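You operate a simulated robot arm through the tools that you are given. There is no shell and no other tool. Be economical: measure what you need, move in short steps, check, and stop when the job is done.

You are at the controls of a simulated robot arm. One attempt, no reset.

TASK
Let air into the drum, drain the trap and switch the dryer off.
Fine: red air knob open till the display shows room pressure, shut again after the draining; drain beaker under the drain tubing; drain shut; black switch off last. Set down upright: drain beaker. Where these are worked on the way, their far stop is far enough and under half their travel is too little: red air knob.

The check looks at the end state, three seconds after you hand in, the way a careful person would. Anything else that was tipped, shoved, dropped, spilled or broken makes it a failure.

THE ROBOT
A 7-joint arm with a two-finger parallel gripper, fixed in place. Base frame: the origin is at the foot of the arm, x ahead of it, y to its left, z up; the work surface is at about z = 0.8. Lengths are in m, angles in degrees, forces in N, time in s.
With the tool pointing down near the work surface it reaches from about 0.3 to 0.7 m from the base axis. Its first joint turns from -66.0 to 66.0 degrees. Payload 1.57 kg.
The TCP is the grasp point between the finger pads, 0.03 m short of the fingertips. In the tool frame z runs along the fingers and y along their closing line. The gripper opens to 0.11 m. The fingers are 0.024 m wide and 0.012 m thick; the gripper's body (0.048 by 0.112 m) begins 0.078 m behind the TCP.
Orientation is told as [roll, pitch, yaw] about the base's x, y, z axes, in that order, counted from this pose: with the fingers straight down and closing along the base's y, the tool's x points along the base's -x, its y along +y and its z along -z.

THE INTERFACE
- The arm moves only by the tool drive_tool. Its argument "plan" is text: rows parted by semicolons, each of 7 numbers parted by spaces: the turn, a rotation vector about the tool's x, y, z in degrees, then the shift along the tool's x, y, z in m, then the gripper command, from -1 (fully open) to 1 (shut), values between in proportion. In form: rx ry rz x y z claw; .... A call has 1 to 10 rows; each row shifts and turns the commanded pose from where the row before left it, along the tool's axes as they then stand. A row lasts 0.2 s, in which the tool goes at most 0.05 m and 8.6 degrees; a call with a longer step from one row to the next is refused whole, and so is a gripper value outside its range. Where a pose cannot be reached the arm comes as near as it can. A force on the tool above 40 N (or 10 N above the force at the start of the call, whichever is more), or a blocked arm, ends the call early, and 0.2 s more pass. Each finger travels about 0.108 m/s and halts on what it meets, pressing with about 39 N; the grip force reading is that of the motor and also rises with nothing between the fingers. The clock runs only during rows and for 0.2 s after the last one: add rows that do not move to give the fingers time. The reply holds the time, the measured pose of the TCP, the force on the tool along the base axes, the opening and the grip force, in the units named above and with some noise, with the torque about the TCP (base axes, N m) and any sound that the robot's microphone picked up.
- Cameras (640 x 400 px; columns grow to the right, rows downward): "scene" is fixed at [0.1535, -0.3774, 1.4236]; the picture's right is [0.94, -0.34, 0.00], its down [-0.14, -0.39, -0.91] and it looks along [0.31, 0.86, -0.41] (base axes); focal length 342 px, centre (320, 200). "wrist" rides on the gripper at [0.07, 0.016, -0.141] in the tool frame; the picture's right is [-0.23, 0.97, 0.00], its down [-0.86, -0.20, -0.48] and it looks along [-0.47, -0.11, 0.88] (tool axes); focal length 222 px, centre (320, 200). There is no depth. A picture from a camera that has moved, and an enlarged one, comes with that camera's place and axes in the base frame and with its lens. The place of the scene camera against the robot may be out by one fixed shift of up to 0.018 m in any direction.
- get_image(camera): a new picture of that camera. The clock stands still meanwhile.
- inspect(camera, box): a new picture of the part [left, top, right, bottom] of that camera's present view, enlarged. The clock stands still meanwhile.
- sign_off(): hands the job in; it is judged then, once.

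Work in short steps. Places have to be worked out from the pictures, the camera data and where the tool is seen: move nearer, look again, correct. Check each grasp and each placing, and mend what went wrong. You have 120 turns and 84 pictures in all, those below and enlarged ones among them. Open the gripper and draw the arm clear of the work before you hand the job in, unless the task says otherwise; then end with one line.

The tools are called after "Request:" by a JSON object that holds its "method" and its "body". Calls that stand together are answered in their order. drive_tool: Moves the arm, as the interface text tells. Its arguments: {"type":"object","properties":{"plan":{"type":"string"}},"required":["plan"]} The other tools are called the same way: get_image (camera) takes a picture; inspect (camera, box) takes an enlarged picture of a part of a camera's view; sign_off () hands the job in.

At the start:

```text
time_s: 0.0
ee_pos: [0.2572, -0.0461, 1.1591]
tool_rot: [0.0, -28.2, 0.1]
force: [0.0, 0.0, 0.0]
ft_torque: [-0.01, 0.02, -0.02]
finger_gap: 0.11
grasp_force: 0.0
```

scene: 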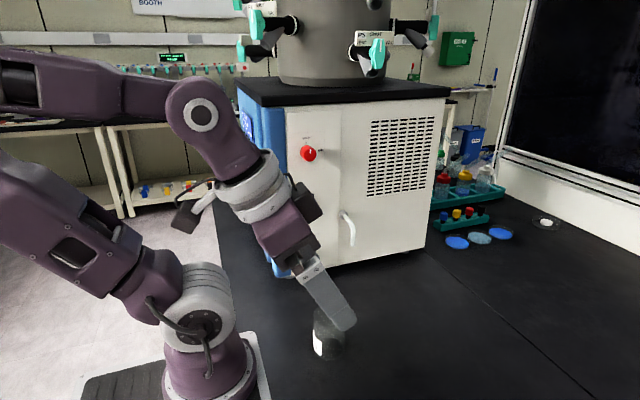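
wrist: 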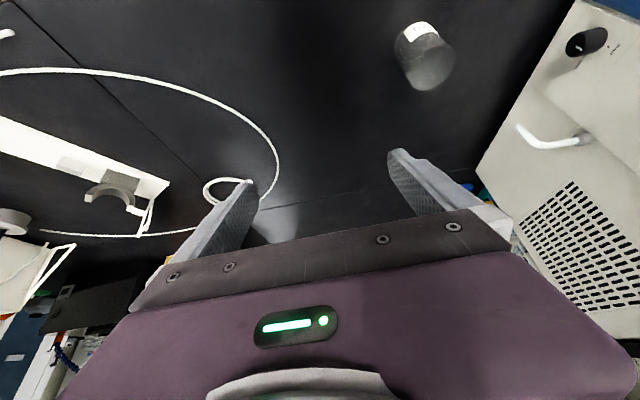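

The pictures show the dryer with a red knob, a drain tube and a beaker on the bench. I'll look closer at the details.

Request:
{"method": "inspect", "body": {"camera": "scene", "box": [220, 80, 460, 230]}}

Request:
{"method": "inspect", "body": {"camera": "scene", "box": [260, 180, 420, 380]}}

Request:
{"method": "inspect", "body": {"camera": "wrist", "box": [380, 0, 640, 200]}}

```text
2.67 times, centred on (340, 155) of scene
camera zoom: at [0.1535, -0.3774, 1.4236], right [0.94, -0.34, 0.0], down [-0.14, -0.39, -0.91], along [0.31, 0.86, -0.41], focal length 911 px, centre (267, 320)
```

zoom: 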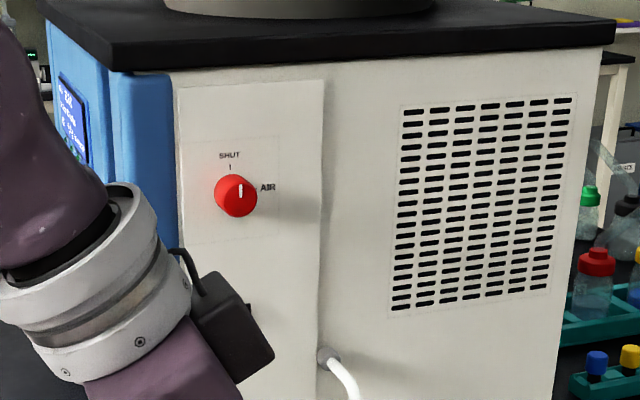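

```text
2.00 times, centred on (340, 280) of scene
camera zoom: at [0.1535, -0.3774, 1.4236], right [0.94, -0.34, 0.0], down [-0.14, -0.39, -0.91], along [0.31, 0.86, -0.41], focal length 684 px, centre (280, 40)
```

zoom: 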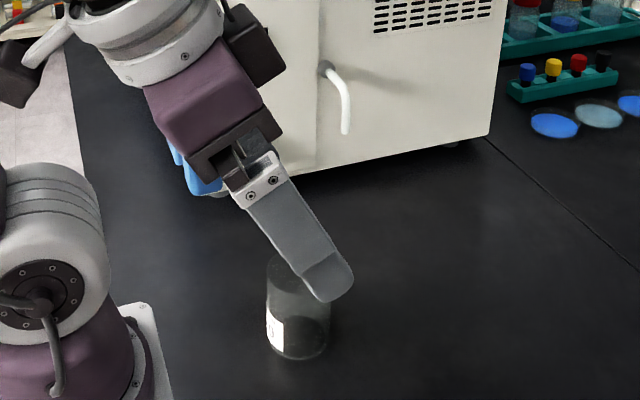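

```text
2.00 times, centred on (510, 100) of wrist
camera zoom: at [0.1277, -0.0294, 1.2494], right [0.2, 0.97, 0.11], down [0.53, -0.2, 0.83], along [0.83, -0.11, -0.55], focal length 444 px, centre (-60, 400)
```

zoom: 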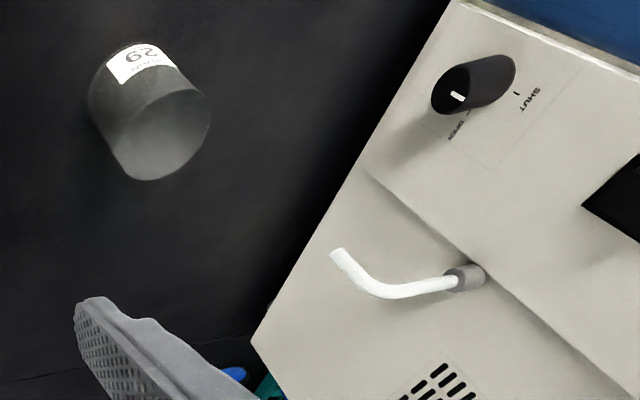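

The front face of the dryer appears to be the plane y≈0.43, with the red knob near (0.40, 0.40, 1.18), and the beaker near (0.36, 0.15). I'll swing the arm to -y to clear the scene view.

Request:
{"method": "drive_tool", "body": {"plan": "0 0 0 0 -0.04 0 -1;0 0 0 0 -0.04 0 -1;0 0 0 0 -0.04 0 -1;0 0 0 0 -0.04 0 -1;0 0 0 0 -0.04 0 -1"}}

Request:
{"method": "inspect", "body": {"camera": "scene", "box": [200, 60, 460, 300]}}

Request:
{"method": "get_image", "body": {"camera": "wrist"}}

```text
time_s: 1.2
ee_pos: [0.2532, -0.2454, 1.1624]
tool_rot: [-0.2, -28.2, 0.1]
force: [0.0, -0.3, -0.4]
ft_torque: [0.0, 0.02, -0.01]
finger_gap: 0.11
grasp_force: 0.0
```

```text
1.67 times, centred on (330, 180) of scene
camera zoom: at [0.1535, -0.3774, 1.4236], right [0.94, -0.34, 0.0], down [-0.14, -0.39, -0.91], along [0.31, 0.86, -0.41], focal length 570 px, centre (303, 233)
```

zoom: 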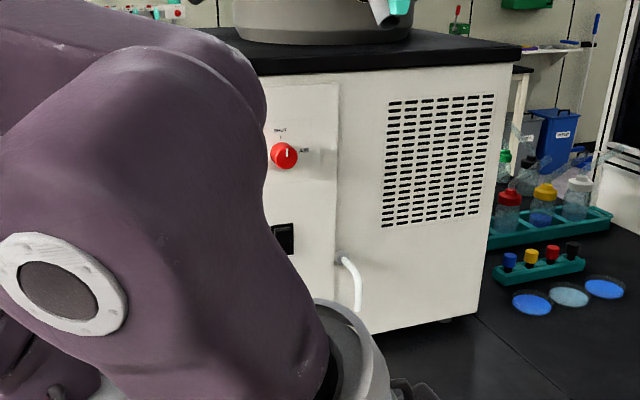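

```text
77 pictures are left
camera wrist: at [0.1247, -0.2294, 1.2533], right [0.2, 0.97, 0.11], down [0.53, -0.2, 0.83], along [0.83, -0.11, -0.55], focal length 222 px, centre (320, 200)
```

wrist: 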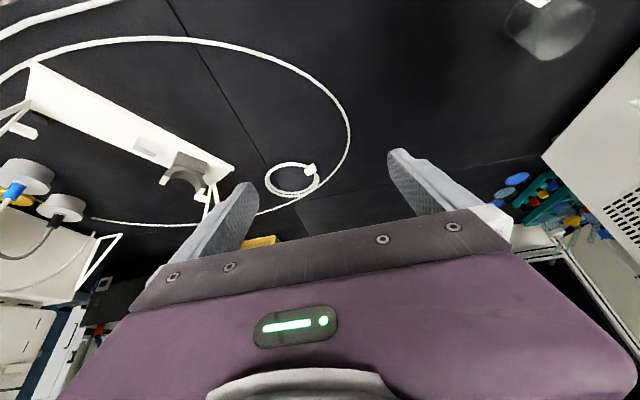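

The black rocker switch is at about (0.41, 0.42, 1.04); the drain knob should sit below it. I'll straighten the tool and bring it to about (0.38, 0.0, 1.16).

Request:
{"method": "drive_tool", "body": {"plan": "0 7 0 -0.03 0.04 0 -1;0 7 0 -0.03 0.04 0 -1;0 7 0 -0.03 0.04 0 -1;0 7.2 0 -0.03 0.04 0 -1;0 0 0 0 0.04 0 -1;0 0 0 0 0.04 0 -1"}}

Request:
{"method": "drive_tool", "body": {"plan": "-8.2 0 0 0 0 0 -1;-8.2 0 0 0 0 0 -1;-8.2 0 0 0 0 0 -1;-8.2 0 0 0 0 0 -1;-8.2 0 0 0 0 0 -1;-8.2 0 0 0 0 0 -1;-8.2 0 0 0 0 0 -1;-8.2 0 0 0 0 0 -1;-8.2 0 0 0 0 0 -1;-8.2 0 0 0 0 0 -1"}}

Request:
{"method": "get_image", "body": {"camera": "wrist"}}

Request:
{"method": "get_image", "body": {"camera": "scene"}}

```text
time_s: 2.6
ee_pos: [0.3665, -0.0047, 1.1955]
tool_rot: [-0.1, 0.2, 0.0]
force: [-0.1, 0.2, 0.1]
ft_torque: [0.0, 0.0, 0.03]
finger_gap: 0.1098
grasp_force: 0.0
```

```text
time_s: 4.8
ee_pos: [0.3696, -0.0078, 1.1952]
tool_rot: [82.1, 0.0, -0.1]
force: [-0.7, 0.0, -0.3]
ft_torque: [0.01, -0.01, 0.0]
finger_gap: 0.11
grasp_force: 0.0
```

```text
76 pictures are left
camera wrist: at [0.2996, -0.1441, 1.2288], right [0.23, 0.13, 0.96], down [0.85, -0.5, -0.13], along [0.47, 0.85, -0.23], focal length 222 px, centre (320, 200)
```

wrist: 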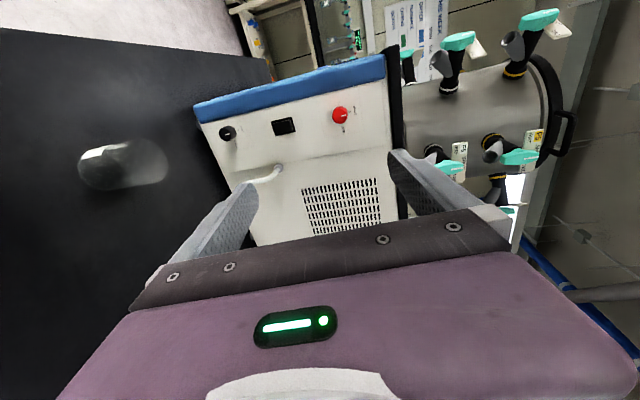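

```text
75 pictures are left
```

scene: 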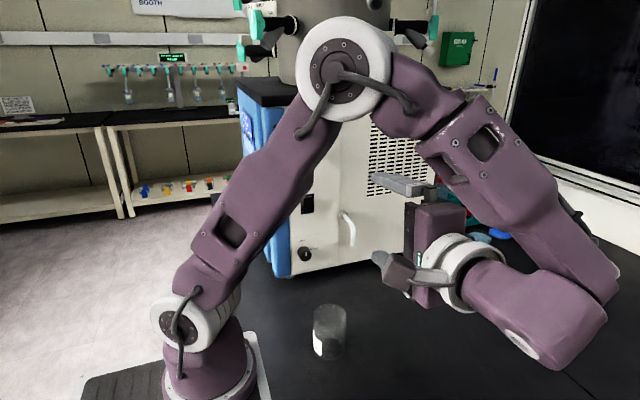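

Panel is visible: drain knob, switch and red knob in a column. I'll zoom in on the panel, beaker and tube.

Request:
{"method": "inspect", "body": {"camera": "wrist", "box": [200, 80, 380, 192]}}

Request:
{"method": "inspect", "body": {"camera": "scene", "box": [270, 180, 390, 380]}}

Request:
{"method": "inspect", "body": {"camera": "scene", "box": [230, 100, 300, 160]}}

```text
3.56 times, centred on (290, 136) of wrist
camera zoom: at [0.2996, -0.1441, 1.2288], right [0.23, 0.13, 0.96], down [0.85, -0.5, -0.13], along [0.47, 0.85, -0.23], focal length 790 px, centre (427, 428)
```

zoom: 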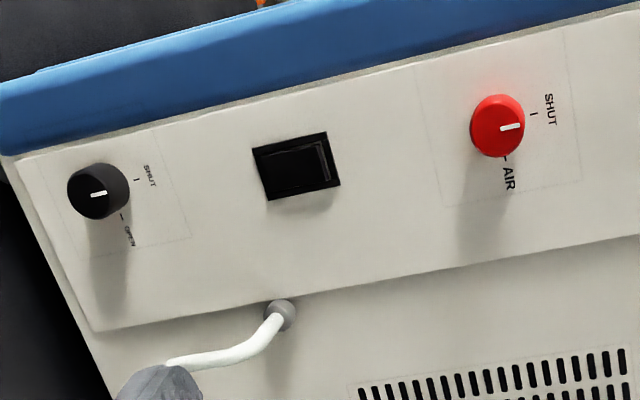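

```text
2.00 times, centred on (330, 280) of scene
camera zoom: at [0.1535, -0.3774, 1.4236], right [0.94, -0.34, 0.0], down [-0.14, -0.39, -0.91], along [0.31, 0.86, -0.41], focal length 684 px, centre (300, 40)
```

zoom: 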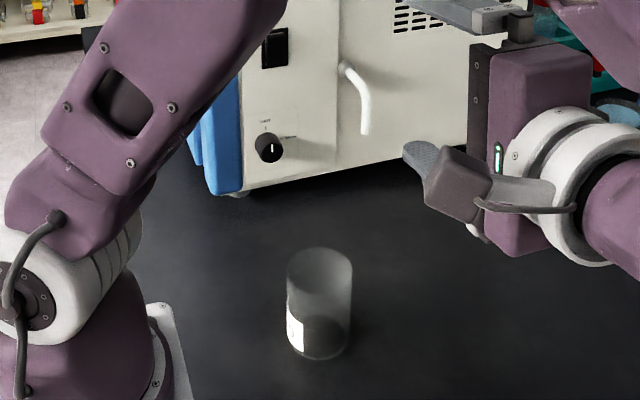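

```text
6.67 times, centred on (265, 130) of scene
camera zoom: at [0.1535, -0.3774, 1.4236], right [0.94, -0.34, 0.0], down [-0.14, -0.39, -0.91], along [0.31, 0.86, -0.41], focal length 2278 px, centre (687, 667)
```

zoom: 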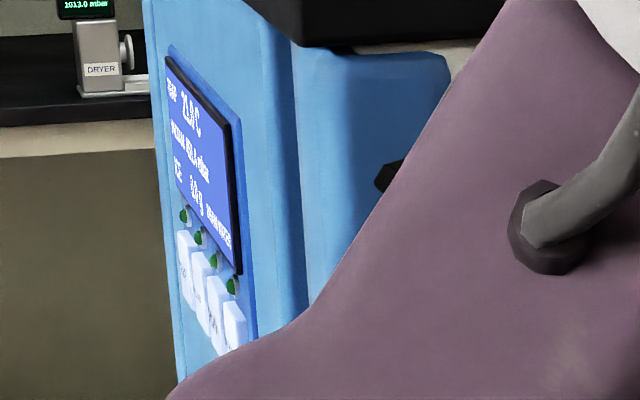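

There are displays in the background; I'll read both plus the dryer's panel.

Request:
{"method": "inspect", "body": {"camera": "scene", "box": [210, 85, 260, 118]}}

Request:
{"method": "inspect", "body": {"camera": "scene", "box": [150, 40, 200, 72]}}

Request:
{"method": "inspect", "body": {"camera": "scene", "box": [235, 108, 260, 128]}}

```text
12.12 times, centred on (235, 102) of scene
camera zoom: at [0.1535, -0.3774, 1.4236], right [0.94, -0.34, 0.0], down [-0.14, -0.39, -0.91], along [0.31, 0.86, -0.41], focal length 4142 px, centre (1350, 1394)
```

zoom: 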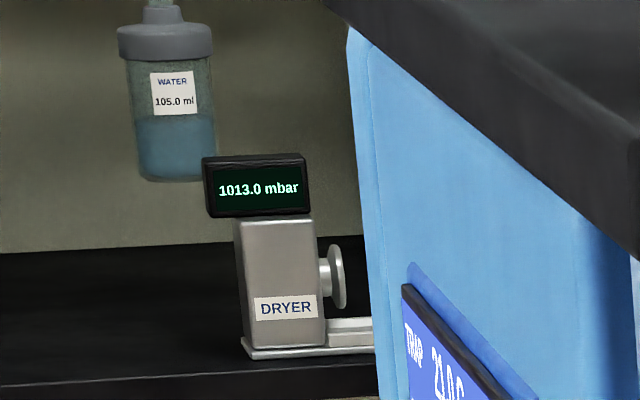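

```text
12.50 times, centred on (175, 56) of scene
camera zoom: at [0.1535, -0.3774, 1.4236], right [0.94, -0.34, 0.0], down [-0.14, -0.39, -0.91], along [0.31, 0.86, -0.41], focal length 4272 px, centre (2132, 2000)
```

zoom: 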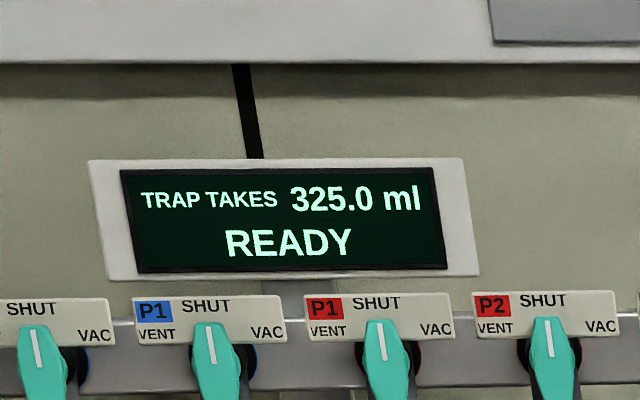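

```text
16.00 times, centred on (248, 118) of scene
camera zoom: at [0.1535, -0.3774, 1.4236], right [0.94, -0.34, 0.0], down [-0.14, -0.39, -0.91], along [0.31, 0.86, -0.41], focal length 5468 px, centre (1480, 1512)
```

zoom: 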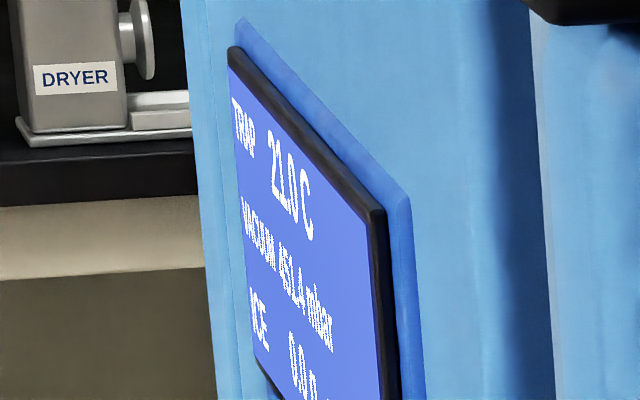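

The dryer's own display reads VACUUM ≈451 mbar. Red knob is estimated at (0.386, ~0.40, 1.18), opening clockwise (+rz). I'll level the tool and approach to y≈0.25 for a closer look.

Request:
{"method": "drive_tool", "body": {"plan": "-7.9 0 0 0 0 0 -1;0 0 0 -0.003 -0.003 0.045 -1;0 0 0 -0.003 -0.003 0.045 -1;0 0 0 -0.003 -0.003 0.045 -1;0 0 0 -0.003 -0.003 0.045 -1;0 0 0 -0.003 -0.003 0.045 -1;0 0 0 0 0 0.03 -1;0 0 0 0 0 0 -1"}}

Request:
{"method": "get_image", "body": {"camera": "wrist"}}

```text
time_s: 6.6
ee_pos: [0.386, 0.2487, 1.1783]
tool_rot: [89.9, 0.1, -0.1]
force: [-0.4, 0.6, 0.9]
ft_torque: [0.01, -0.02, 0.01]
finger_gap: 0.1099
grasp_force: 0.1
```

```text
68 pictures are left
camera wrist: at [0.3159, 0.1088, 1.1942], right [0.23, 0.0, 0.97], down [0.85, -0.48, -0.2], along [0.47, 0.88, -0.11], focal length 222 px, centre (320, 200)
```

wrist: 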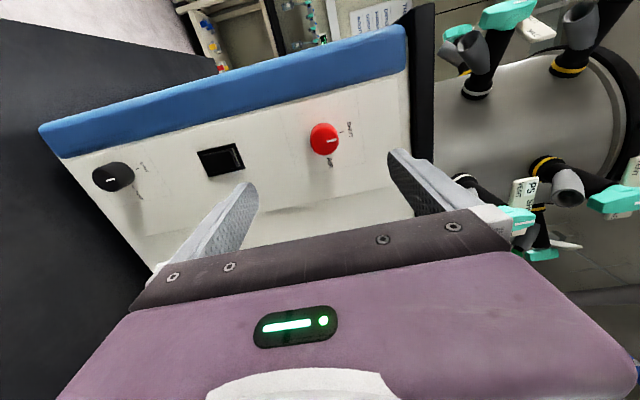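

Triangulated red knob at (0.386, 0.403, 1.181). Advancing to y≈0.385 with open fingers straddling it.

Request:
{"method": "drive_tool", "body": {"plan": "0 0 0 0 0.003 0.04 -1;0 0 0 0 0 0.04 -1;0 0 0 0 0 0.035 -1;0 0 0 0 0 0.021 -1;0 0 0 0 0 0 -1"}}

Request:
{"method": "get_image", "body": {"camera": "wrist"}}

Request:
{"method": "inspect", "body": {"camera": "scene", "box": [270, 110, 370, 200]}}

```text
time_s: 7.5
ee_pos: [0.3844, 0.3653, 1.1814]
tool_rot: [90.0, 0.0, 0.0]
force: [-9.1, -48.4, 11.0]
ft_torque: [1.29, 0.43, 0.29]
finger_gap: 0.1095
grasp_force: 0.1
stopped in row 4: the force on the tool passed its limit at 89 N (the readings are from after the stop); the commanded pose is now the measured one
```

```text
67 pictures are left
camera wrist: at [0.3137, 0.2243, 1.1964], right [0.23, 0.0, 0.97], down [0.86, -0.48, -0.2], along [0.47, 0.88, -0.11], focal length 222 px, centre (320, 200)
```

wrist: 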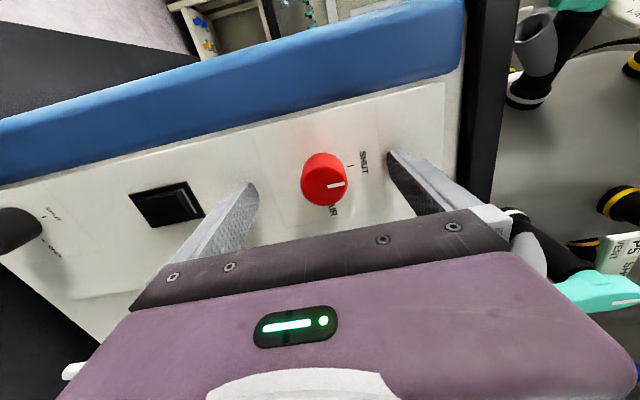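

```text
4.44 times, centred on (320, 155) of scene
camera zoom: at [0.153, -0.3793, 1.4231], right [0.94, -0.34, 0.0], down [-0.14, -0.39, -0.91], along [0.31, 0.86, -0.41], focal length 1519 px, centre (320, 400)
```

zoom: 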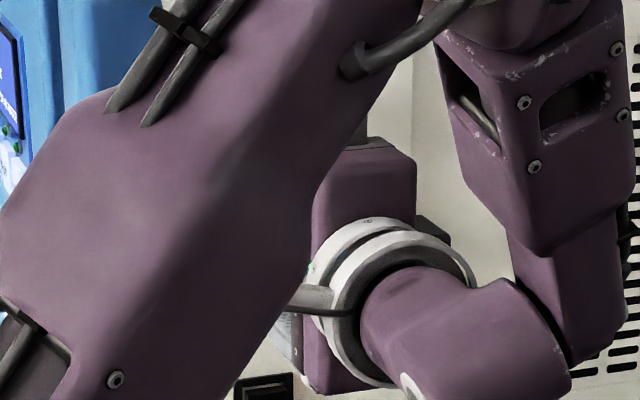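

The fingertips touched the panel (panel ≈ y 0.396); knob centre re-triangulates to (0.381, 0.378, 1.183). Back off 7 mm, recentre and close on it.

Request:
{"method": "drive_tool", "body": {"plan": "0 0 0 0.003 0.002 -0.007 -1;0 0 0 0 0 0 -1;0 0 0 0 0 0 0.2;0 0 0 0 0 0 1;0 0 0 0 0 0 1;0 0 0 0 0 0 1"}}

Request:
{"method": "get_image", "body": {"camera": "wrist"}}

```text
time_s: 8.9
ee_pos: [0.3824, 0.3616, 1.1845]
tool_rot: [90.2, -0.1, 0.0]
force: [5.3, 2.1, 33.9]
ft_torque: [-0.19, 0.09, 0.13]
finger_gap: 0.0334
grasp_force: 41.3
```

```text
65 pictures are left
camera wrist: at [0.3111, 0.2212, 1.1996], right [0.23, 0.0, 0.97], down [0.86, -0.48, -0.2], along [0.47, 0.88, -0.1], focal length 222 px, centre (320, 200)
```

wrist: 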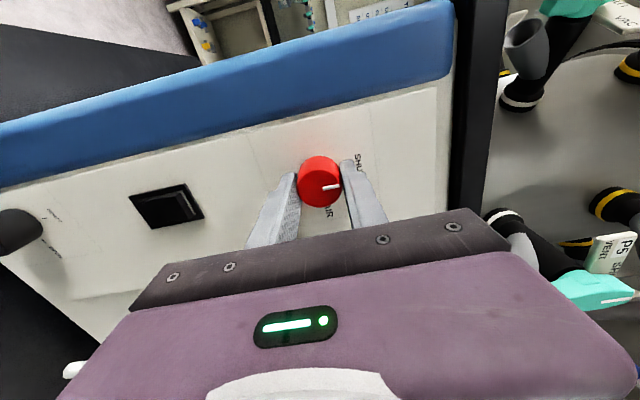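

Gripped (gap 33 mm) with a +z side load, so I'll ease up 3 mm and start turning clockwise.

Request:
{"method": "drive_tool", "body": {"plan": "0 0 0 0 0.003 0 1;0 0 0 0 0 0 1;0 0 0 0 0 0 1"}}

Request:
{"method": "drive_tool", "body": {"plan": "0 0 8 0 0 0 1;0 0 8 0 0 0 1;0 0 8 0 0 0 1;0 0 0 0 0 0 1"}}

Request:
{"method": "get_image", "body": {"camera": "wrist"}}

```text
time_s: 9.7
ee_pos: [0.3821, 0.3615, 1.1854]
tool_rot: [89.6, 0.1, 0.0]
force: [9.0, 28.4, 9.0]
ft_torque: [1.07, 0.04, -0.48]
finger_gap: 0.0337
grasp_force: 41.4
```

```text
time_s: 10.7
ee_pos: [0.3817, 0.3606, 1.185]
tool_rot: [89.7, 24.0, 0.0]
force: [2.1, 34.9, 4.7]
ft_torque: [0.84, 0.0, -0.3]
finger_gap: 0.0336
grasp_force: 41.8
```

```text
64 pictures are left
camera wrist: at [0.3239, 0.2211, 1.2273], right [0.61, 0.0, 0.8], down [0.7, -0.48, -0.53], along [0.38, 0.88, -0.29], focal length 222 px, centre (320, 200)
```

wrist: 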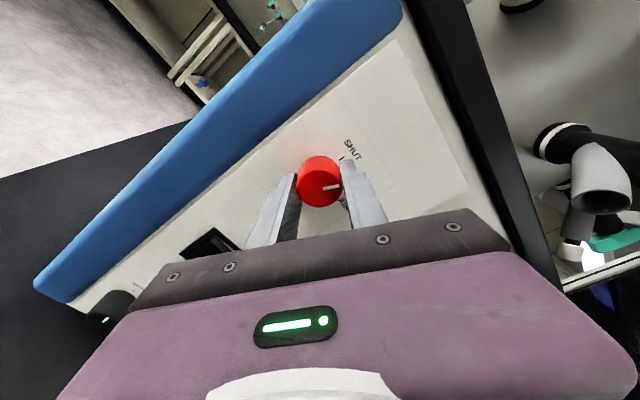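

The knob follows (24°). Continuing another ~64° with 2 mm relief toward the panel.

Request:
{"method": "drive_tool", "body": {"plan": "0 0 8 0 0 0.002 1;0 0 8 0 0 0 1;0 0 8 0 0 0 1;0 0 8 0 0 0 1;0 0 8 0 0 0 1;0 0 8 0 0 0 1;0 0 8 0 0 0 1;0 0 8 0 0 0 1;0 0 0 0 0 0 1"}}

Request:
{"method": "get_image", "body": {"camera": "wrist"}}

Request:
{"method": "get_image", "body": {"camera": "scene"}}

```text
time_s: 12.7
ee_pos: [0.3808, 0.3623, 1.184]
tool_rot: [77.0, 88.0, -12.8]
force: [-24.0, -21.1, -24.9]
ft_torque: [-0.89, -0.24, -0.24]
finger_gap: 0.0339
grasp_force: 42.1
```

```text
63 pictures are left
camera wrist: at [0.3937, 0.222, 1.2545], right [0.98, 0.0, -0.19], down [-0.17, -0.49, -0.86], along [-0.1, 0.87, -0.48], focal length 222 px, centre (320, 200)
```

wrist: 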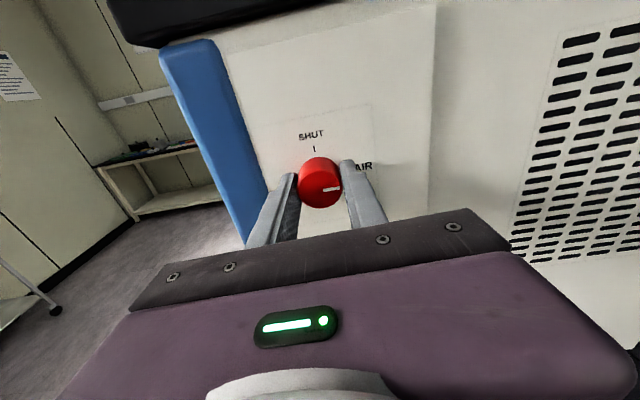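

```text
62 pictures are left
```

scene: 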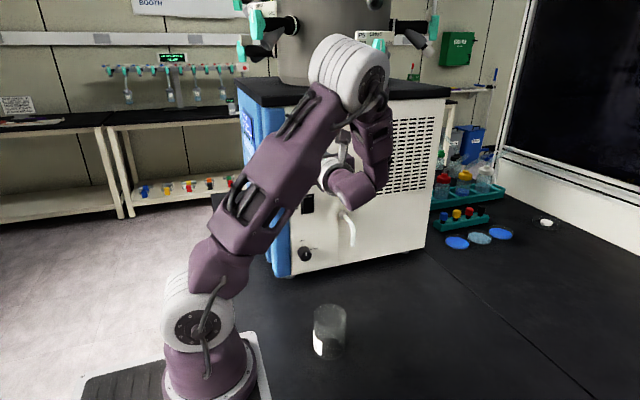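

Knob is at the AIR mark (88°). Checking the dryer display.

Request:
{"method": "inspect", "body": {"camera": "scene", "box": [235, 108, 260, 128]}}

```text
16.00 times, centred on (248, 118) of scene
camera zoom: at [0.153, -0.3778, 1.4235], right [0.94, -0.34, 0.0], down [-0.14, -0.39, -0.91], along [0.31, 0.86, -0.41], focal length 5468 px, centre (1480, 1512)
```

zoom: 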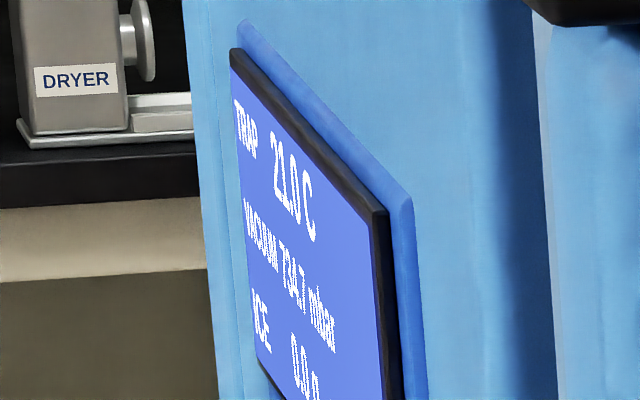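

Pressure is rising (735 mbar). I'll release the knob and back straight out, then view the tubing and panel.

Request:
{"method": "drive_tool", "body": {"plan": "0 0 0 0 0 0 0.2;0 0 0 0 0 0 -0.5;0 0 0 0 0 -0.02 -1;0 0 0 0 0 -0.04 -1;0 0 0 0 0 -0.04 -1;0 0 0 0 0 -0.04 -1;0 0 0 0 0 -0.04 -1;0 0 0 0 0 -0.04 -1;0 0 0 0 0 0 -1"}}

Request:
{"method": "get_image", "body": {"camera": "wrist"}}

Request:
{"method": "inspect", "body": {"camera": "scene", "box": [235, 108, 260, 128]}}

```text
time_s: 14.7
ee_pos: [0.3849, 0.1454, 1.185]
tool_rot: [84.9, 88.0, -5.2]
force: [1.0, -0.1, -0.3]
ft_torque: [0.0, 0.01, -0.03]
finger_gap: 0.1099
grasp_force: 0.1
```

```text
60 pictures are left
camera wrist: at [0.3978, 0.0051, 1.2543], right [0.98, 0.0, -0.19], down [-0.17, -0.48, -0.86], along [-0.09, 0.88, -0.47], focal length 222 px, centre (320, 200)
```

wrist: 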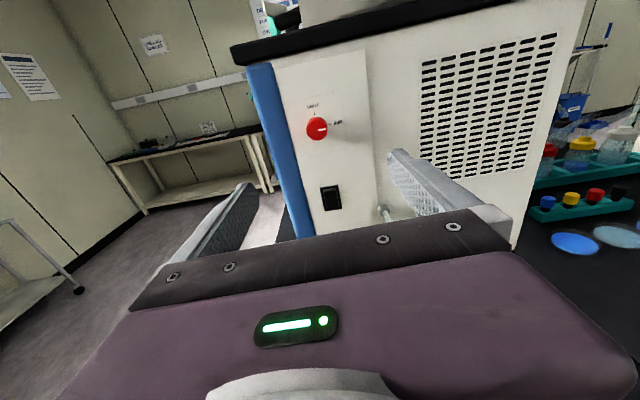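

```text
16.00 times, centred on (248, 118) of scene
camera zoom: at [0.1535, -0.3774, 1.4236], right [0.94, -0.34, 0.0], down [-0.14, -0.39, -0.91], along [0.31, 0.86, -0.41], focal length 5468 px, centre (1480, 1512)
```

zoom: 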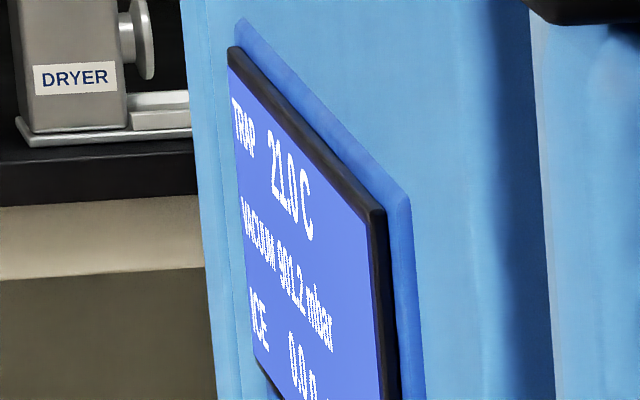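

901 mbar and climbing. Beaker is estimated at (0.35, 0.15), ≈0.07 dia, 0.09 high; tube outlet ≈(0.49, 0.33, 0.93). I'll tilt the tool 35° down and back off to see the beaker.

Request:
{"method": "drive_tool", "body": {"plan": "0 -7 2 0 0 -0.02 -1;0 -7 0 0 0 -0.02 -1;0 -7 0 0 0 -0.02 -1;0 -7 0 0 0 -0.02 -1;0 -7 0 0 0 -0.02 -1;0 0 0 0 0 -0.03 -1;0 0 0 0 0 0 -1"}}

Request:
{"method": "get_image", "body": {"camera": "wrist"}}

Request:
{"method": "get_image", "body": {"camera": "scene"}}

```text
time_s: 16.3
ee_pos: [0.3812, 0.0222, 1.2276]
tool_rot: [0.1, 54.7, -90.2]
force: [0.3, 0.3, 0.5]
ft_torque: [-0.03, 0.01, -0.02]
finger_gap: 0.1101
grasp_force: 0.0
```

```text
58 pictures are left
camera wrist: at [0.3963, -0.0525, 1.3641], right [0.97, -0.13, -0.19], down [-0.2, -0.88, -0.42], along [-0.11, 0.45, -0.89], focal length 222 px, centre (320, 200)
```

wrist: 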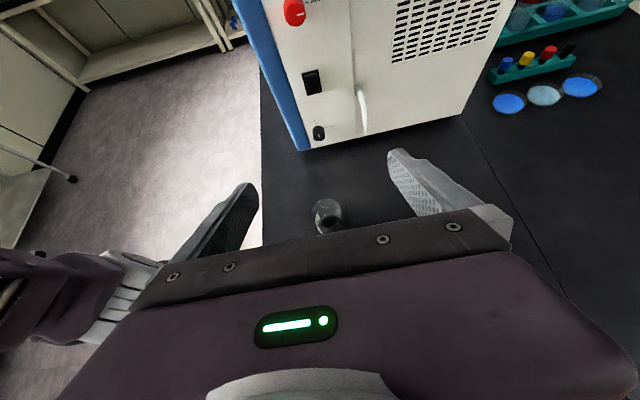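

```text
57 pictures are left
```

scene: 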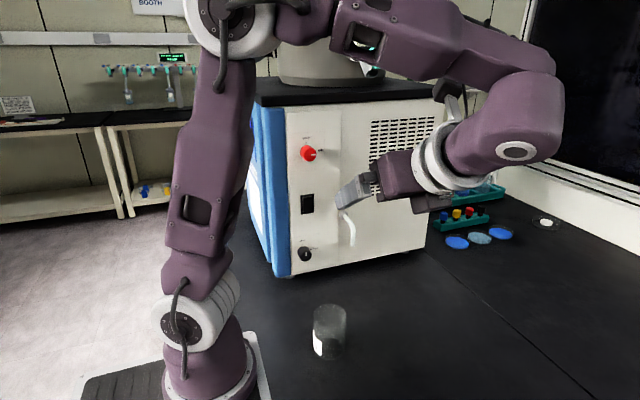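

Zooming in on the beaker and tube from here.

Request:
{"method": "inspect", "body": {"camera": "wrist", "box": [280, 60, 420, 240]}}

```text
2.22 times, centred on (350, 150) of wrist
camera zoom: at [0.3963, -0.0525, 1.3641], right [0.97, -0.13, -0.19], down [-0.2, -0.88, -0.42], along [-0.11, 0.45, -0.89], focal length 494 px, centre (253, 311)
```

zoom: 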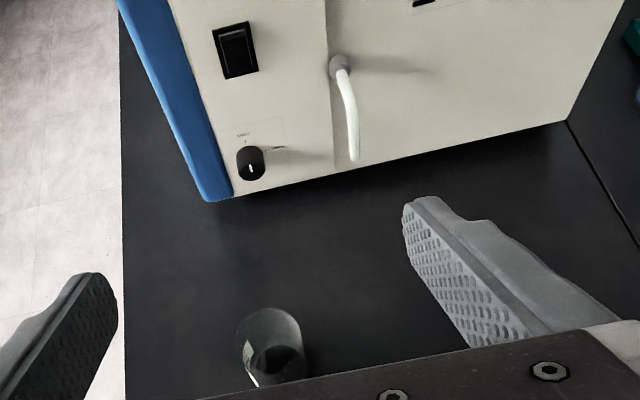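

Beaker ≈(0.349, 0.153), tube outlet re-triangulated ≈(0.476, 0.315, 0.943). Moving to the pregrasp (0.349, 0.055, 0.92).

Request:
{"method": "drive_tool", "body": {"plan": "0 0 0 -0.0333 -0.0046 0.0294 -1;0 0 0 -0.0333 -0.0046 0.0294 -1;0 0 0 -0.0333 -0.0046 0.0294 -1;0 0 0 -0.0333 -0.0046 0.0294 -1;0 0 0 -0.0333 -0.0046 0.0294 -1;0 0 0 -0.0333 -0.0046 0.0294 -1;0 0 0 -0.0333 -0.0046 0.0294 -1;0 0 0 0 0 0 -1"}}

Request:
{"method": "get_image", "body": {"camera": "wrist"}}

Request:
{"method": "get_image", "body": {"camera": "scene"}}

```text
time_s: 18.1
ee_pos: [0.346, 0.0573, 0.9171]
tool_rot: [0.0, 54.9, -90.0]
force: [0.2, 0.3, -0.1]
ft_torque: [-0.01, 0.0, 0.01]
finger_gap: 0.1101
grasp_force: 0.1
```

```text
55 pictures are left
camera wrist: at [0.3627, -0.018, 1.0538], right [0.97, -0.13, -0.19], down [-0.2, -0.88, -0.42], along [-0.11, 0.45, -0.89], focal length 222 px, centre (320, 200)
```

wrist: 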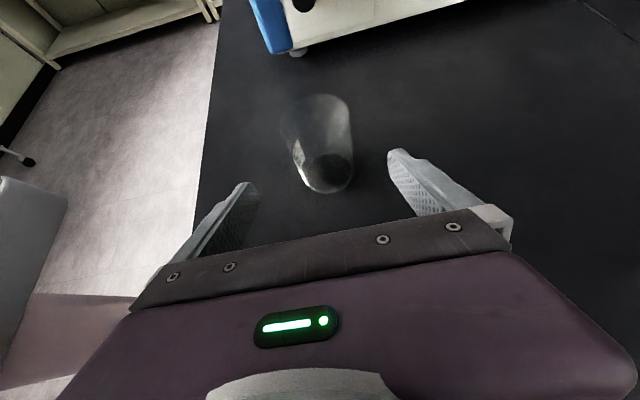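

```text
54 pictures are left
```

scene: 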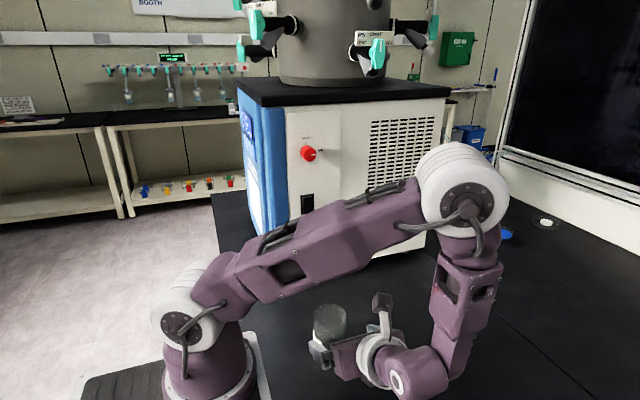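

Beaker base ≈(0.350, 0.150). Advancing 0.115 m along the fingers with +4 mm x correction, no closing yet.

Request:
{"method": "drive_tool", "body": {"plan": "0 0 0 0 0.004 0.03 -1;0 0 0 0 0 0.03 -1;0 0 0 0 0 0.03 -1;0 0 0 0 0 0.025 -1;0 0 0 0 0 0 -1"}}

Request:
{"method": "get_image", "body": {"camera": "wrist"}}

```text
time_s: 19.3
ee_pos: [0.3536, 0.1511, 0.8521]
tool_rot: [0.0, 54.8, -90.1]
force: [0.6, -0.2, 0.3]
ft_torque: [-0.03, 0.03, 0.0]
finger_gap: 0.1099
grasp_force: 0.0
```

```text
53 pictures are left
camera wrist: at [0.3695, 0.076, 0.9895], right [0.97, -0.13, -0.19], down [-0.2, -0.88, -0.42], along [-0.11, 0.45, -0.89], focal length 222 px, centre (320, 200)
```

wrist: 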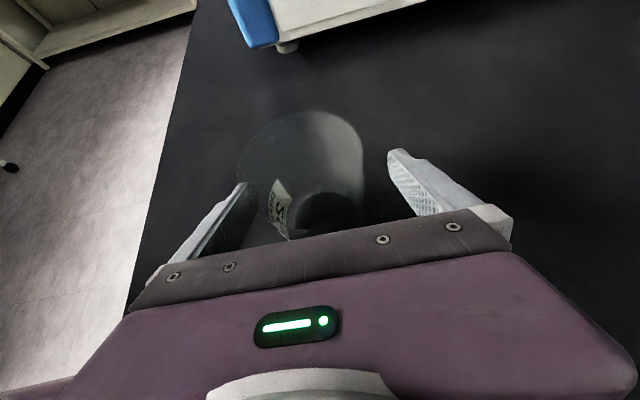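

Beaker is centred between the fingers; closing.

Request:
{"method": "drive_tool", "body": {"plan": "0 0 0 0 0 0 0;0 0 0 0 0 0 0.5;0 0 0 0 0 0 1;0 0 0 0 0 0 1"}}

Request:
{"method": "get_image", "body": {"camera": "wrist"}}

```text
time_s: 20.3
ee_pos: [0.3546, 0.1495, 0.8518]
tool_rot: [0.0, 54.8, -90.1]
force: [0.4, -0.6, 0.4]
ft_torque: [0.06, -0.01, 0.01]
finger_gap: 0.0681
grasp_force: 39.0
```

```text
52 pictures are left
camera wrist: at [0.3696, 0.0757, 0.9897], right [0.97, -0.13, -0.19], down [-0.2, -0.88, -0.42], along [-0.11, 0.45, -0.89], focal length 222 px, centre (320, 200)
```

wrist: 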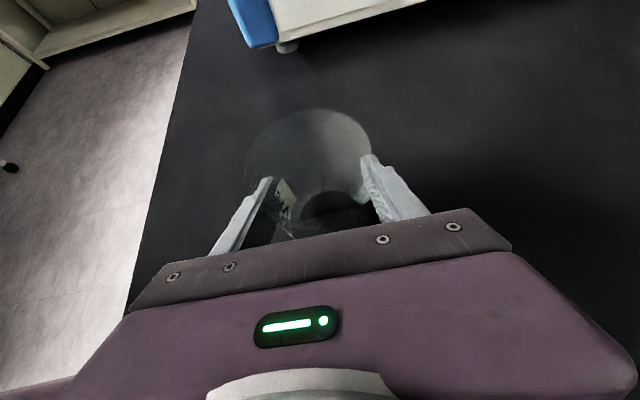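

Held at 68 mm gap. Lift 15 mm and carry to about (0.476, 0.25), stopping short of the tube.

Request:
{"method": "drive_tool", "body": {"plan": "0 0 0 0.0122 0 -0.0087 1;0 0 0 0 0 0 1;0 0 0 0.0145 0.0305 0.0204 1;0 0 0 0.0145 0.0305 0.0204 1;0 0 0 0.0145 0.0305 0.0204 1;0 0 0 0.0145 0.0305 0.0204 1;0 0 0 0 0 0 1"}}

Request:
{"method": "get_image", "body": {"camera": "wrist"}}

Request:
{"method": "inspect", "body": {"camera": "scene", "box": [270, 180, 430, 340]}}

```text
time_s: 21.9
ee_pos: [0.4751, 0.2501, 0.8669]
tool_rot: [0.0, 54.9, -90.1]
force: [0.4, -0.3, -1.0]
ft_torque: [0.02, 0.01, -0.02]
finger_gap: 0.068
grasp_force: 39.2
```

```text
51 pictures are left
camera wrist: at [0.4906, 0.1757, 1.004], right [0.97, -0.13, -0.19], down [-0.2, -0.88, -0.42], along [-0.11, 0.45, -0.89], focal length 222 px, centre (320, 200)
```

wrist: 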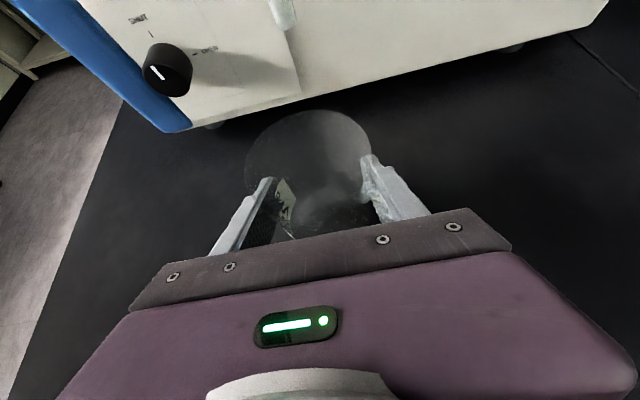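

```text
2.50 times, centred on (350, 260) of scene
camera zoom: at [0.1536, -0.3774, 1.4236], right [0.94, -0.34, 0.0], down [-0.14, -0.39, -0.91], along [0.31, 0.86, -0.41], focal length 854 px, centre (245, 50)
```

zoom: 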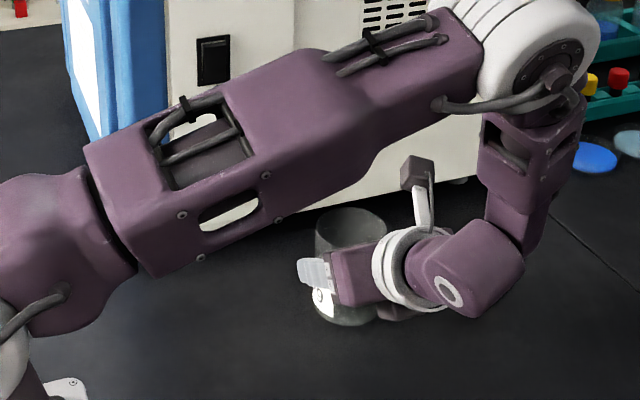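

The tube outlet ray again agrees with (0.477, 0.315, 0.94). Slide 65 mm forward, check, then lower.

Request:
{"method": "drive_tool", "body": {"plan": "0 0 0 0.0125 0 0.0177 1;0 0 0 0.0125 0 0.0177 1;0 0 0 0.0125 0 0.0177 1;0 0 0 0 0 0 1"}}

Request:
{"method": "get_image", "body": {"camera": "wrist"}}

```text
time_s: 22.9
ee_pos: [0.474, 0.3156, 0.8653]
tool_rot: [-0.1, 54.8, -90.1]
force: [0.6, -0.4, -1.5]
ft_torque: [0.0, -0.01, 0.0]
finger_gap: 0.0682
grasp_force: 39.3
```

```text
49 pictures are left
camera wrist: at [0.4896, 0.2405, 1.0027], right [0.97, -0.13, -0.19], down [-0.2, -0.88, -0.42], along [-0.11, 0.45, -0.89], focal length 222 px, centre (320, 200)
```

wrist: 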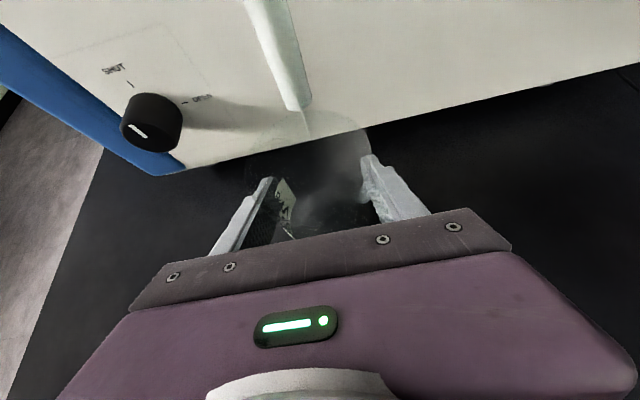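

The outlet at (0.478, 0.317, 0.939) is above the beaker opening. Nudge +4 mm x, +6 mm y and lower the 13.5 mm to the bench.

Request:
{"method": "drive_tool", "body": {"plan": "0 0 0 0.0035 0.004 0.0049 1;0 0 0 -0.005 0 0.0035 1;0 0 0 -0.005 0 0.0035 1;0 0 0 -0.0012 0 0.0008 1;0 0 0 0 0 0 1"}}

```text
time_s: 24.1
ee_pos: [0.4798, 0.3221, 0.8529]
tool_rot: [0.1, 54.7, -90.2]
force: [0.1, -0.3, -0.5]
ft_torque: [0.01, -0.01, 0.0]
finger_gap: 0.0677
grasp_force: 39.5
```

Within ~1 mm of the original height. One more mm down, then release.

Request:
{"method": "drive_tool", "body": {"plan": "0 0 0 -0.0012 0 0.0009 1;0 0 0 0 0 0 1"}}

```text
time_s: 24.7
ee_pos: [0.4803, 0.3212, 0.8528]
tool_rot: [0.0, 54.9, -90.0]
force: [-3.0, -1.3, 8.0]
ft_torque: [-0.25, 0.09, -0.07]
finger_gap: 0.068
grasp_force: 38.6
```

8 N of contact: it is on the bench. Opening slowly, then backing out along the fingers.

Request:
{"method": "drive_tool", "body": {"plan": "0 0 0 0 0 0 0.1;0 0 0 0 0 0 -0.4;0 0 0 0 0 0 -1;0 0 0 0 0 0 -1;0 0 0 0 0 -0.03 -1;0 0 0 0 0 -0.04 -1;0 0 0 0 0 -0.04 -1;0 0 0 0 0 -0.04 -1;0 0 0 0 0 0 -1"}}

Request:
{"method": "get_image", "body": {"camera": "wrist"}}

Request:
{"method": "get_image", "body": {"camera": "scene"}}

```text
time_s: 26.7
ee_pos: [0.4776, 0.1986, 0.9369]
tool_rot: [-0.2, 54.7, -90.1]
force: [-0.6, -0.6, -0.5]
ft_torque: [0.0, -0.01, 0.03]
finger_gap: 0.1101
grasp_force: 0.0
```

```text
48 pictures are left
camera wrist: at [0.4928, 0.1247, 1.074], right [0.97, -0.13, -0.19], down [-0.2, -0.88, -0.42], along [-0.11, 0.45, -0.89], focal length 222 px, centre (320, 200)
```

wrist: 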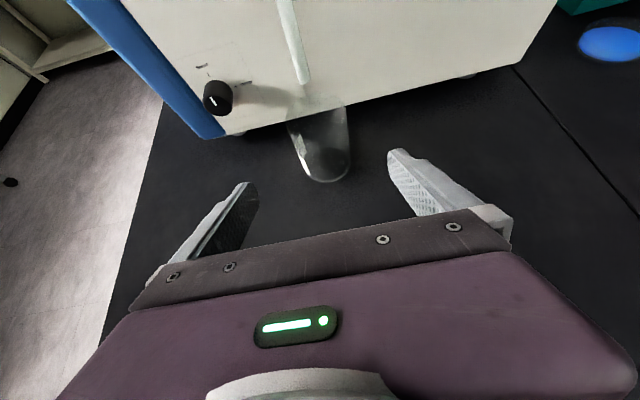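

```text
47 pictures are left
```

scene: 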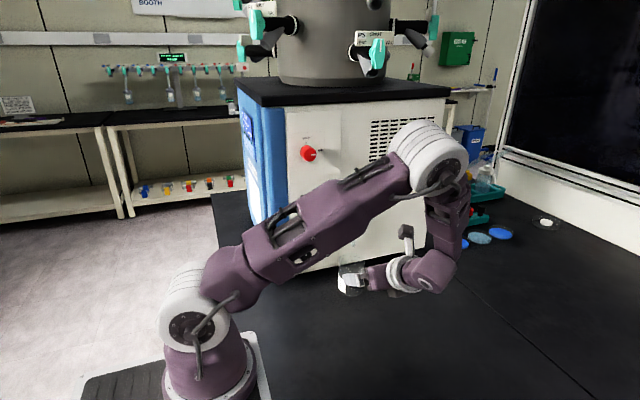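

Beaker stands upright under the outlet. Drain knob triangulates to ≈(0.365, 0.375, 0.904). I'll retreat, level the tool and roll back −85° ready to turn it clockwise.

Request:
{"method": "drive_tool", "body": {"plan": "0 0 0 -0.002 -0.0275 -0.029 -1;0 0 0 -0.002 -0.0275 -0.029 -1;0 0 0 -0.002 -0.0275 -0.029 -1;0 0 0 -0.002 -0.0275 -0.029 -1;0 7 0 0 0 0 -1;0 7 0 0 0 0 -1;0 7 0 0 0 0 -1;0 7 0 0 0 0 -1;0 7 0 0 0 0 -1;0 0 0 0 0 0 -1"}}

Request:
{"method": "drive_tool", "body": {"plan": "0 0 -8.5 0 0 0 -1;0 0 -8.5 0 0 0 -1;0 0 -8.5 0 0 0 -1;0 0 -8.5 0 0 0 -1;0 0 -8.5 0 0 0 -1;0 0 -8.5 0 0 0 -1;0 0 -8.5 0 0 0 -1;0 0 -8.5 0 0 0 -1;0 0 -8.5 0 0 0 -1;0 0 -8.5 0 0 0 -1"}}

Request:
{"method": "get_image", "body": {"camera": "wrist"}}

Request:
{"method": "inspect", "body": {"camera": "scene", "box": [235, 108, 260, 128]}}

```text
time_s: 28.9
ee_pos: [0.3686, 0.0995, 0.9984]
tool_rot: [2.8, 89.9, -87.3]
force: [0.1, 1.0, -0.2]
ft_torque: [0.01, -0.01, -0.03]
finger_gap: 0.1101
grasp_force: 0.0
```

```text
time_s: 31.1
ee_pos: [0.3687, 0.0993, 0.9985]
tool_rot: [89.8, 4.8, -0.2]
force: [-0.2, -0.7, -0.1]
ft_torque: [-0.02, 0.03, 0.03]
finger_gap: 0.1098
grasp_force: 0.2
```

```text
46 pictures are left
camera wrist: at [0.2996, -0.0403, 1.0204], right [0.31, 0.0, 0.95], down [0.83, -0.48, -0.27], along [0.46, 0.88, -0.15], focal length 222 px, centre (320, 200)
```

wrist: 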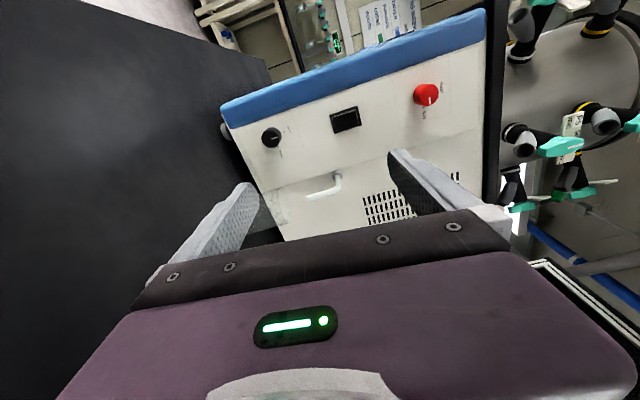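

```text
16.00 times, centred on (248, 118) of scene
camera zoom: at [0.1535, -0.3774, 1.4236], right [0.94, -0.34, 0.0], down [-0.14, -0.39, -0.91], along [0.31, 0.86, -0.41], focal length 5468 px, centre (1480, 1512)
```

zoom: 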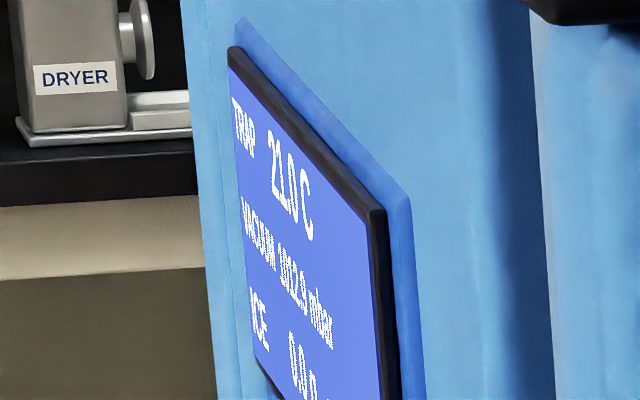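

Display reads 1012.9 mbar — room pressure. Drain knob ray confirms (0.365, 0.375, 0.904); moving in front of it to y≈0.29.

Request:
{"method": "drive_tool", "body": {"plan": "0 0 0 -0.0008 -0.0189 0.035 -0.5;0 0 0 -0.0008 -0.0189 0.035 -0.5;0 0 0 -0.0008 -0.0189 0.035 -0.5;0 0 0 -0.0008 -0.0189 0.04 -0.5;0 0 0 -0.0008 -0.0189 0.045 -0.5;0 0 0 0 0 0 -0.5"}}

Request:
{"method": "get_image", "body": {"camera": "wrist"}}

Request:
{"method": "get_image", "body": {"camera": "scene"}}

```text
time_s: 32.5
ee_pos: [0.3638, 0.2921, 0.9028]
tool_rot: [89.8, 5.0, -0.1]
force: [1.0, 0.9, 0.3]
ft_torque: [-0.03, -0.01, -0.01]
finger_gap: 0.0825
grasp_force: 0.0
```

```text
44 pictures are left
camera wrist: at [0.2952, 0.1513, 0.9255], right [0.31, 0.0, 0.95], down [0.83, -0.48, -0.27], along [0.46, 0.88, -0.15], focal length 222 px, centre (320, 200)
```

wrist: 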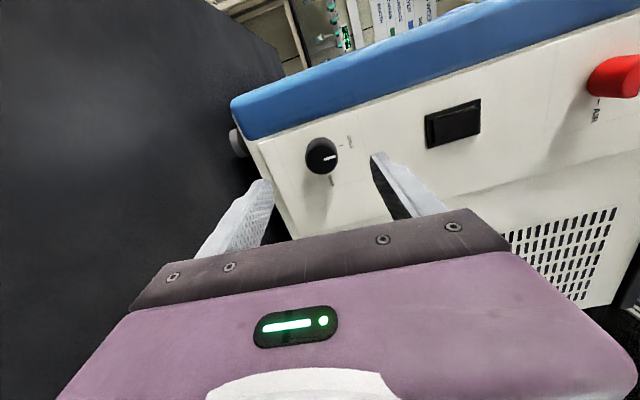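

```text
43 pictures are left
```

scene: 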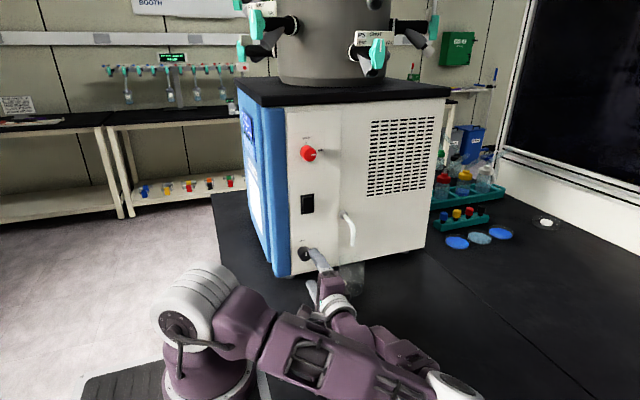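

Knob ray gives (0.364, 0.375, 0.905) — aligned. Advancing to y≈0.36 and closing.

Request:
{"method": "drive_tool", "body": {"plan": "0 0 0 0 0.002 0.03 -0.5;0 0 0 0 0 0.025 -0.5;0 0 0 0 0 0.013 -0.5;0 0 0 0 0 0 -0.5"}}

Request:
{"method": "drive_tool", "body": {"plan": "0 0 0 0 0 0 0.1;0 0 0 0 0 0 0.6;0 0 0 0 0 0 1;0 0 0 0 0 0 1"}}

Request:
{"method": "get_image", "body": {"camera": "wrist"}}

```text
time_s: 33.5
ee_pos: [0.366, 0.3593, 0.9059]
tool_rot: [89.8, 5.0, -0.2]
force: [0.1, -0.8, 0.9]
ft_torque: [0.0, 0.0, 0.0]
finger_gap: 0.0826
grasp_force: 0.0
```

```text
time_s: 34.5
ee_pos: [0.3668, 0.3588, 0.9039]
tool_rot: [89.8, 5.0, -0.2]
force: [-0.4, 2.3, -6.1]
ft_torque: [0.57, -0.02, -0.01]
finger_gap: 0.0336
grasp_force: 41.2
```

```text
42 pictures are left
camera wrist: at [0.2961, 0.2186, 0.9269], right [0.31, 0.0, 0.95], down [0.83, -0.48, -0.27], along [0.46, 0.88, -0.15], focal length 222 px, centre (320, 200)
```

wrist: 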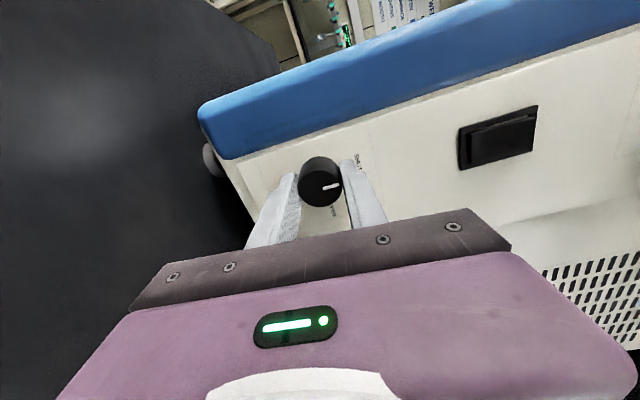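

Gripped firmly. Turning clockwise 88°.

Request:
{"method": "drive_tool", "body": {"plan": "0 0 8 0 0 0 1;0 0 8 0 0 0 1;0 0 8 0 0 0 1;0 0 8 0 0 0 1;0 0 8 0 0 0 1;0 0 8 0 0 0 1;0 0 0 0 0 0 1"}}

Request:
{"method": "get_image", "body": {"camera": "wrist"}}

Request:
{"method": "inspect", "body": {"camera": "scene", "box": [270, 190, 400, 310]}}

```text
time_s: 36.1
ee_pos: [0.3646, 0.3584, 0.9035]
tool_rot: [89.5, 53.1, -0.5]
force: [-6.5, 26.9, -13.1]
ft_torque: [0.2, -0.02, -0.45]
finger_gap: 0.0336
grasp_force: 41.3
```

```text
41 pictures are left
camera wrist: at [0.3352, 0.2183, 0.97], right [0.92, 0.0, 0.4], down [0.35, -0.48, -0.8], along [0.19, 0.88, -0.44], focal length 222 px, centre (320, 200)
```

wrist: 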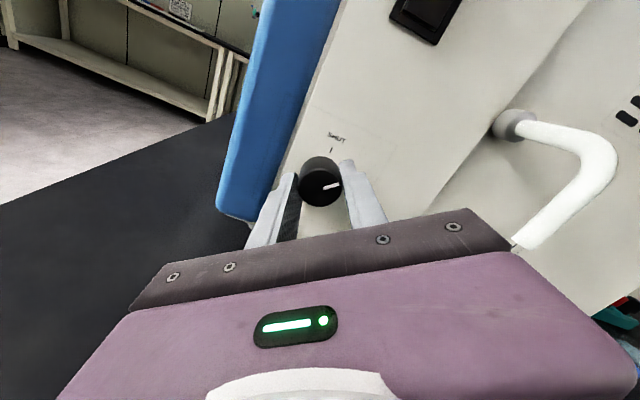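

```text
3.33 times, centred on (335, 250) of scene
camera zoom: at [0.1535, -0.3766, 1.4238], right [0.94, -0.34, 0.0], down [-0.14, -0.39, -0.91], along [0.31, 0.86, -0.41], focal length 1139 px, centre (270, 33)
```

zoom: 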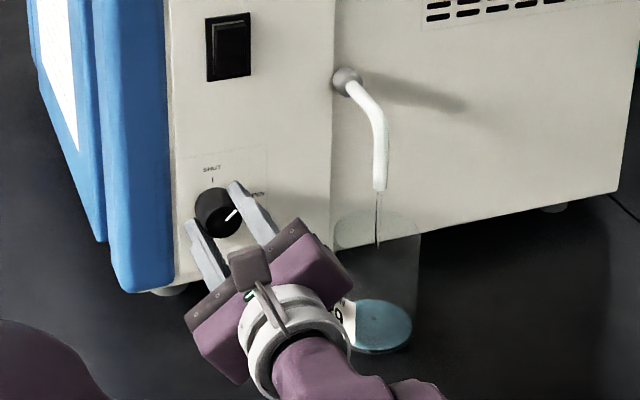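

Water is flowing into the beaker. Turning the rest of the way and waiting.

Request:
{"method": "drive_tool", "body": {"plan": "0 0 8 0 0 0.001 1;0 0 8 0 0 0 1;0 0 8 0 0 0 1;0 0 8 0 0 0 1;0 0 4 0 0 0 1;0 0 0 0 0 0 1"}}

Request:
{"method": "inspect", "body": {"camera": "scene", "box": [270, 190, 400, 310]}}

```text
time_s: 37.5
ee_pos: [0.3654, 0.3596, 0.9046]
tool_rot: [69.4, 89.0, -20.7]
force: [-15.1, -13.9, -19.3]
ft_torque: [0.1, 0.01, 0.76]
finger_gap: 0.0332
grasp_force: 41.3
```

```text
3.33 times, centred on (335, 250) of scene
camera zoom: at [0.1534, -0.3775, 1.4236], right [0.94, -0.34, 0.0], down [-0.14, -0.39, -0.91], along [0.31, 0.86, -0.41], focal length 1139 px, centre (270, 33)
```

zoom: 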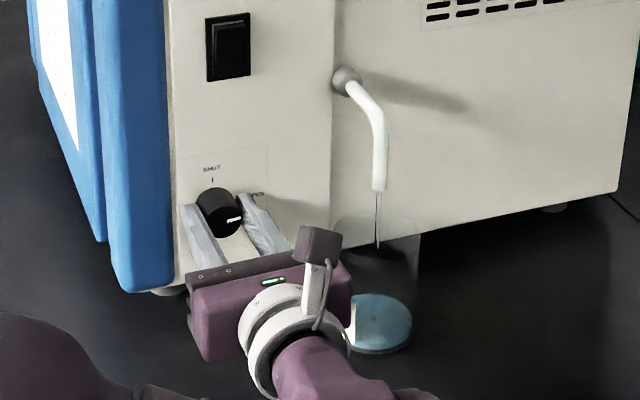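

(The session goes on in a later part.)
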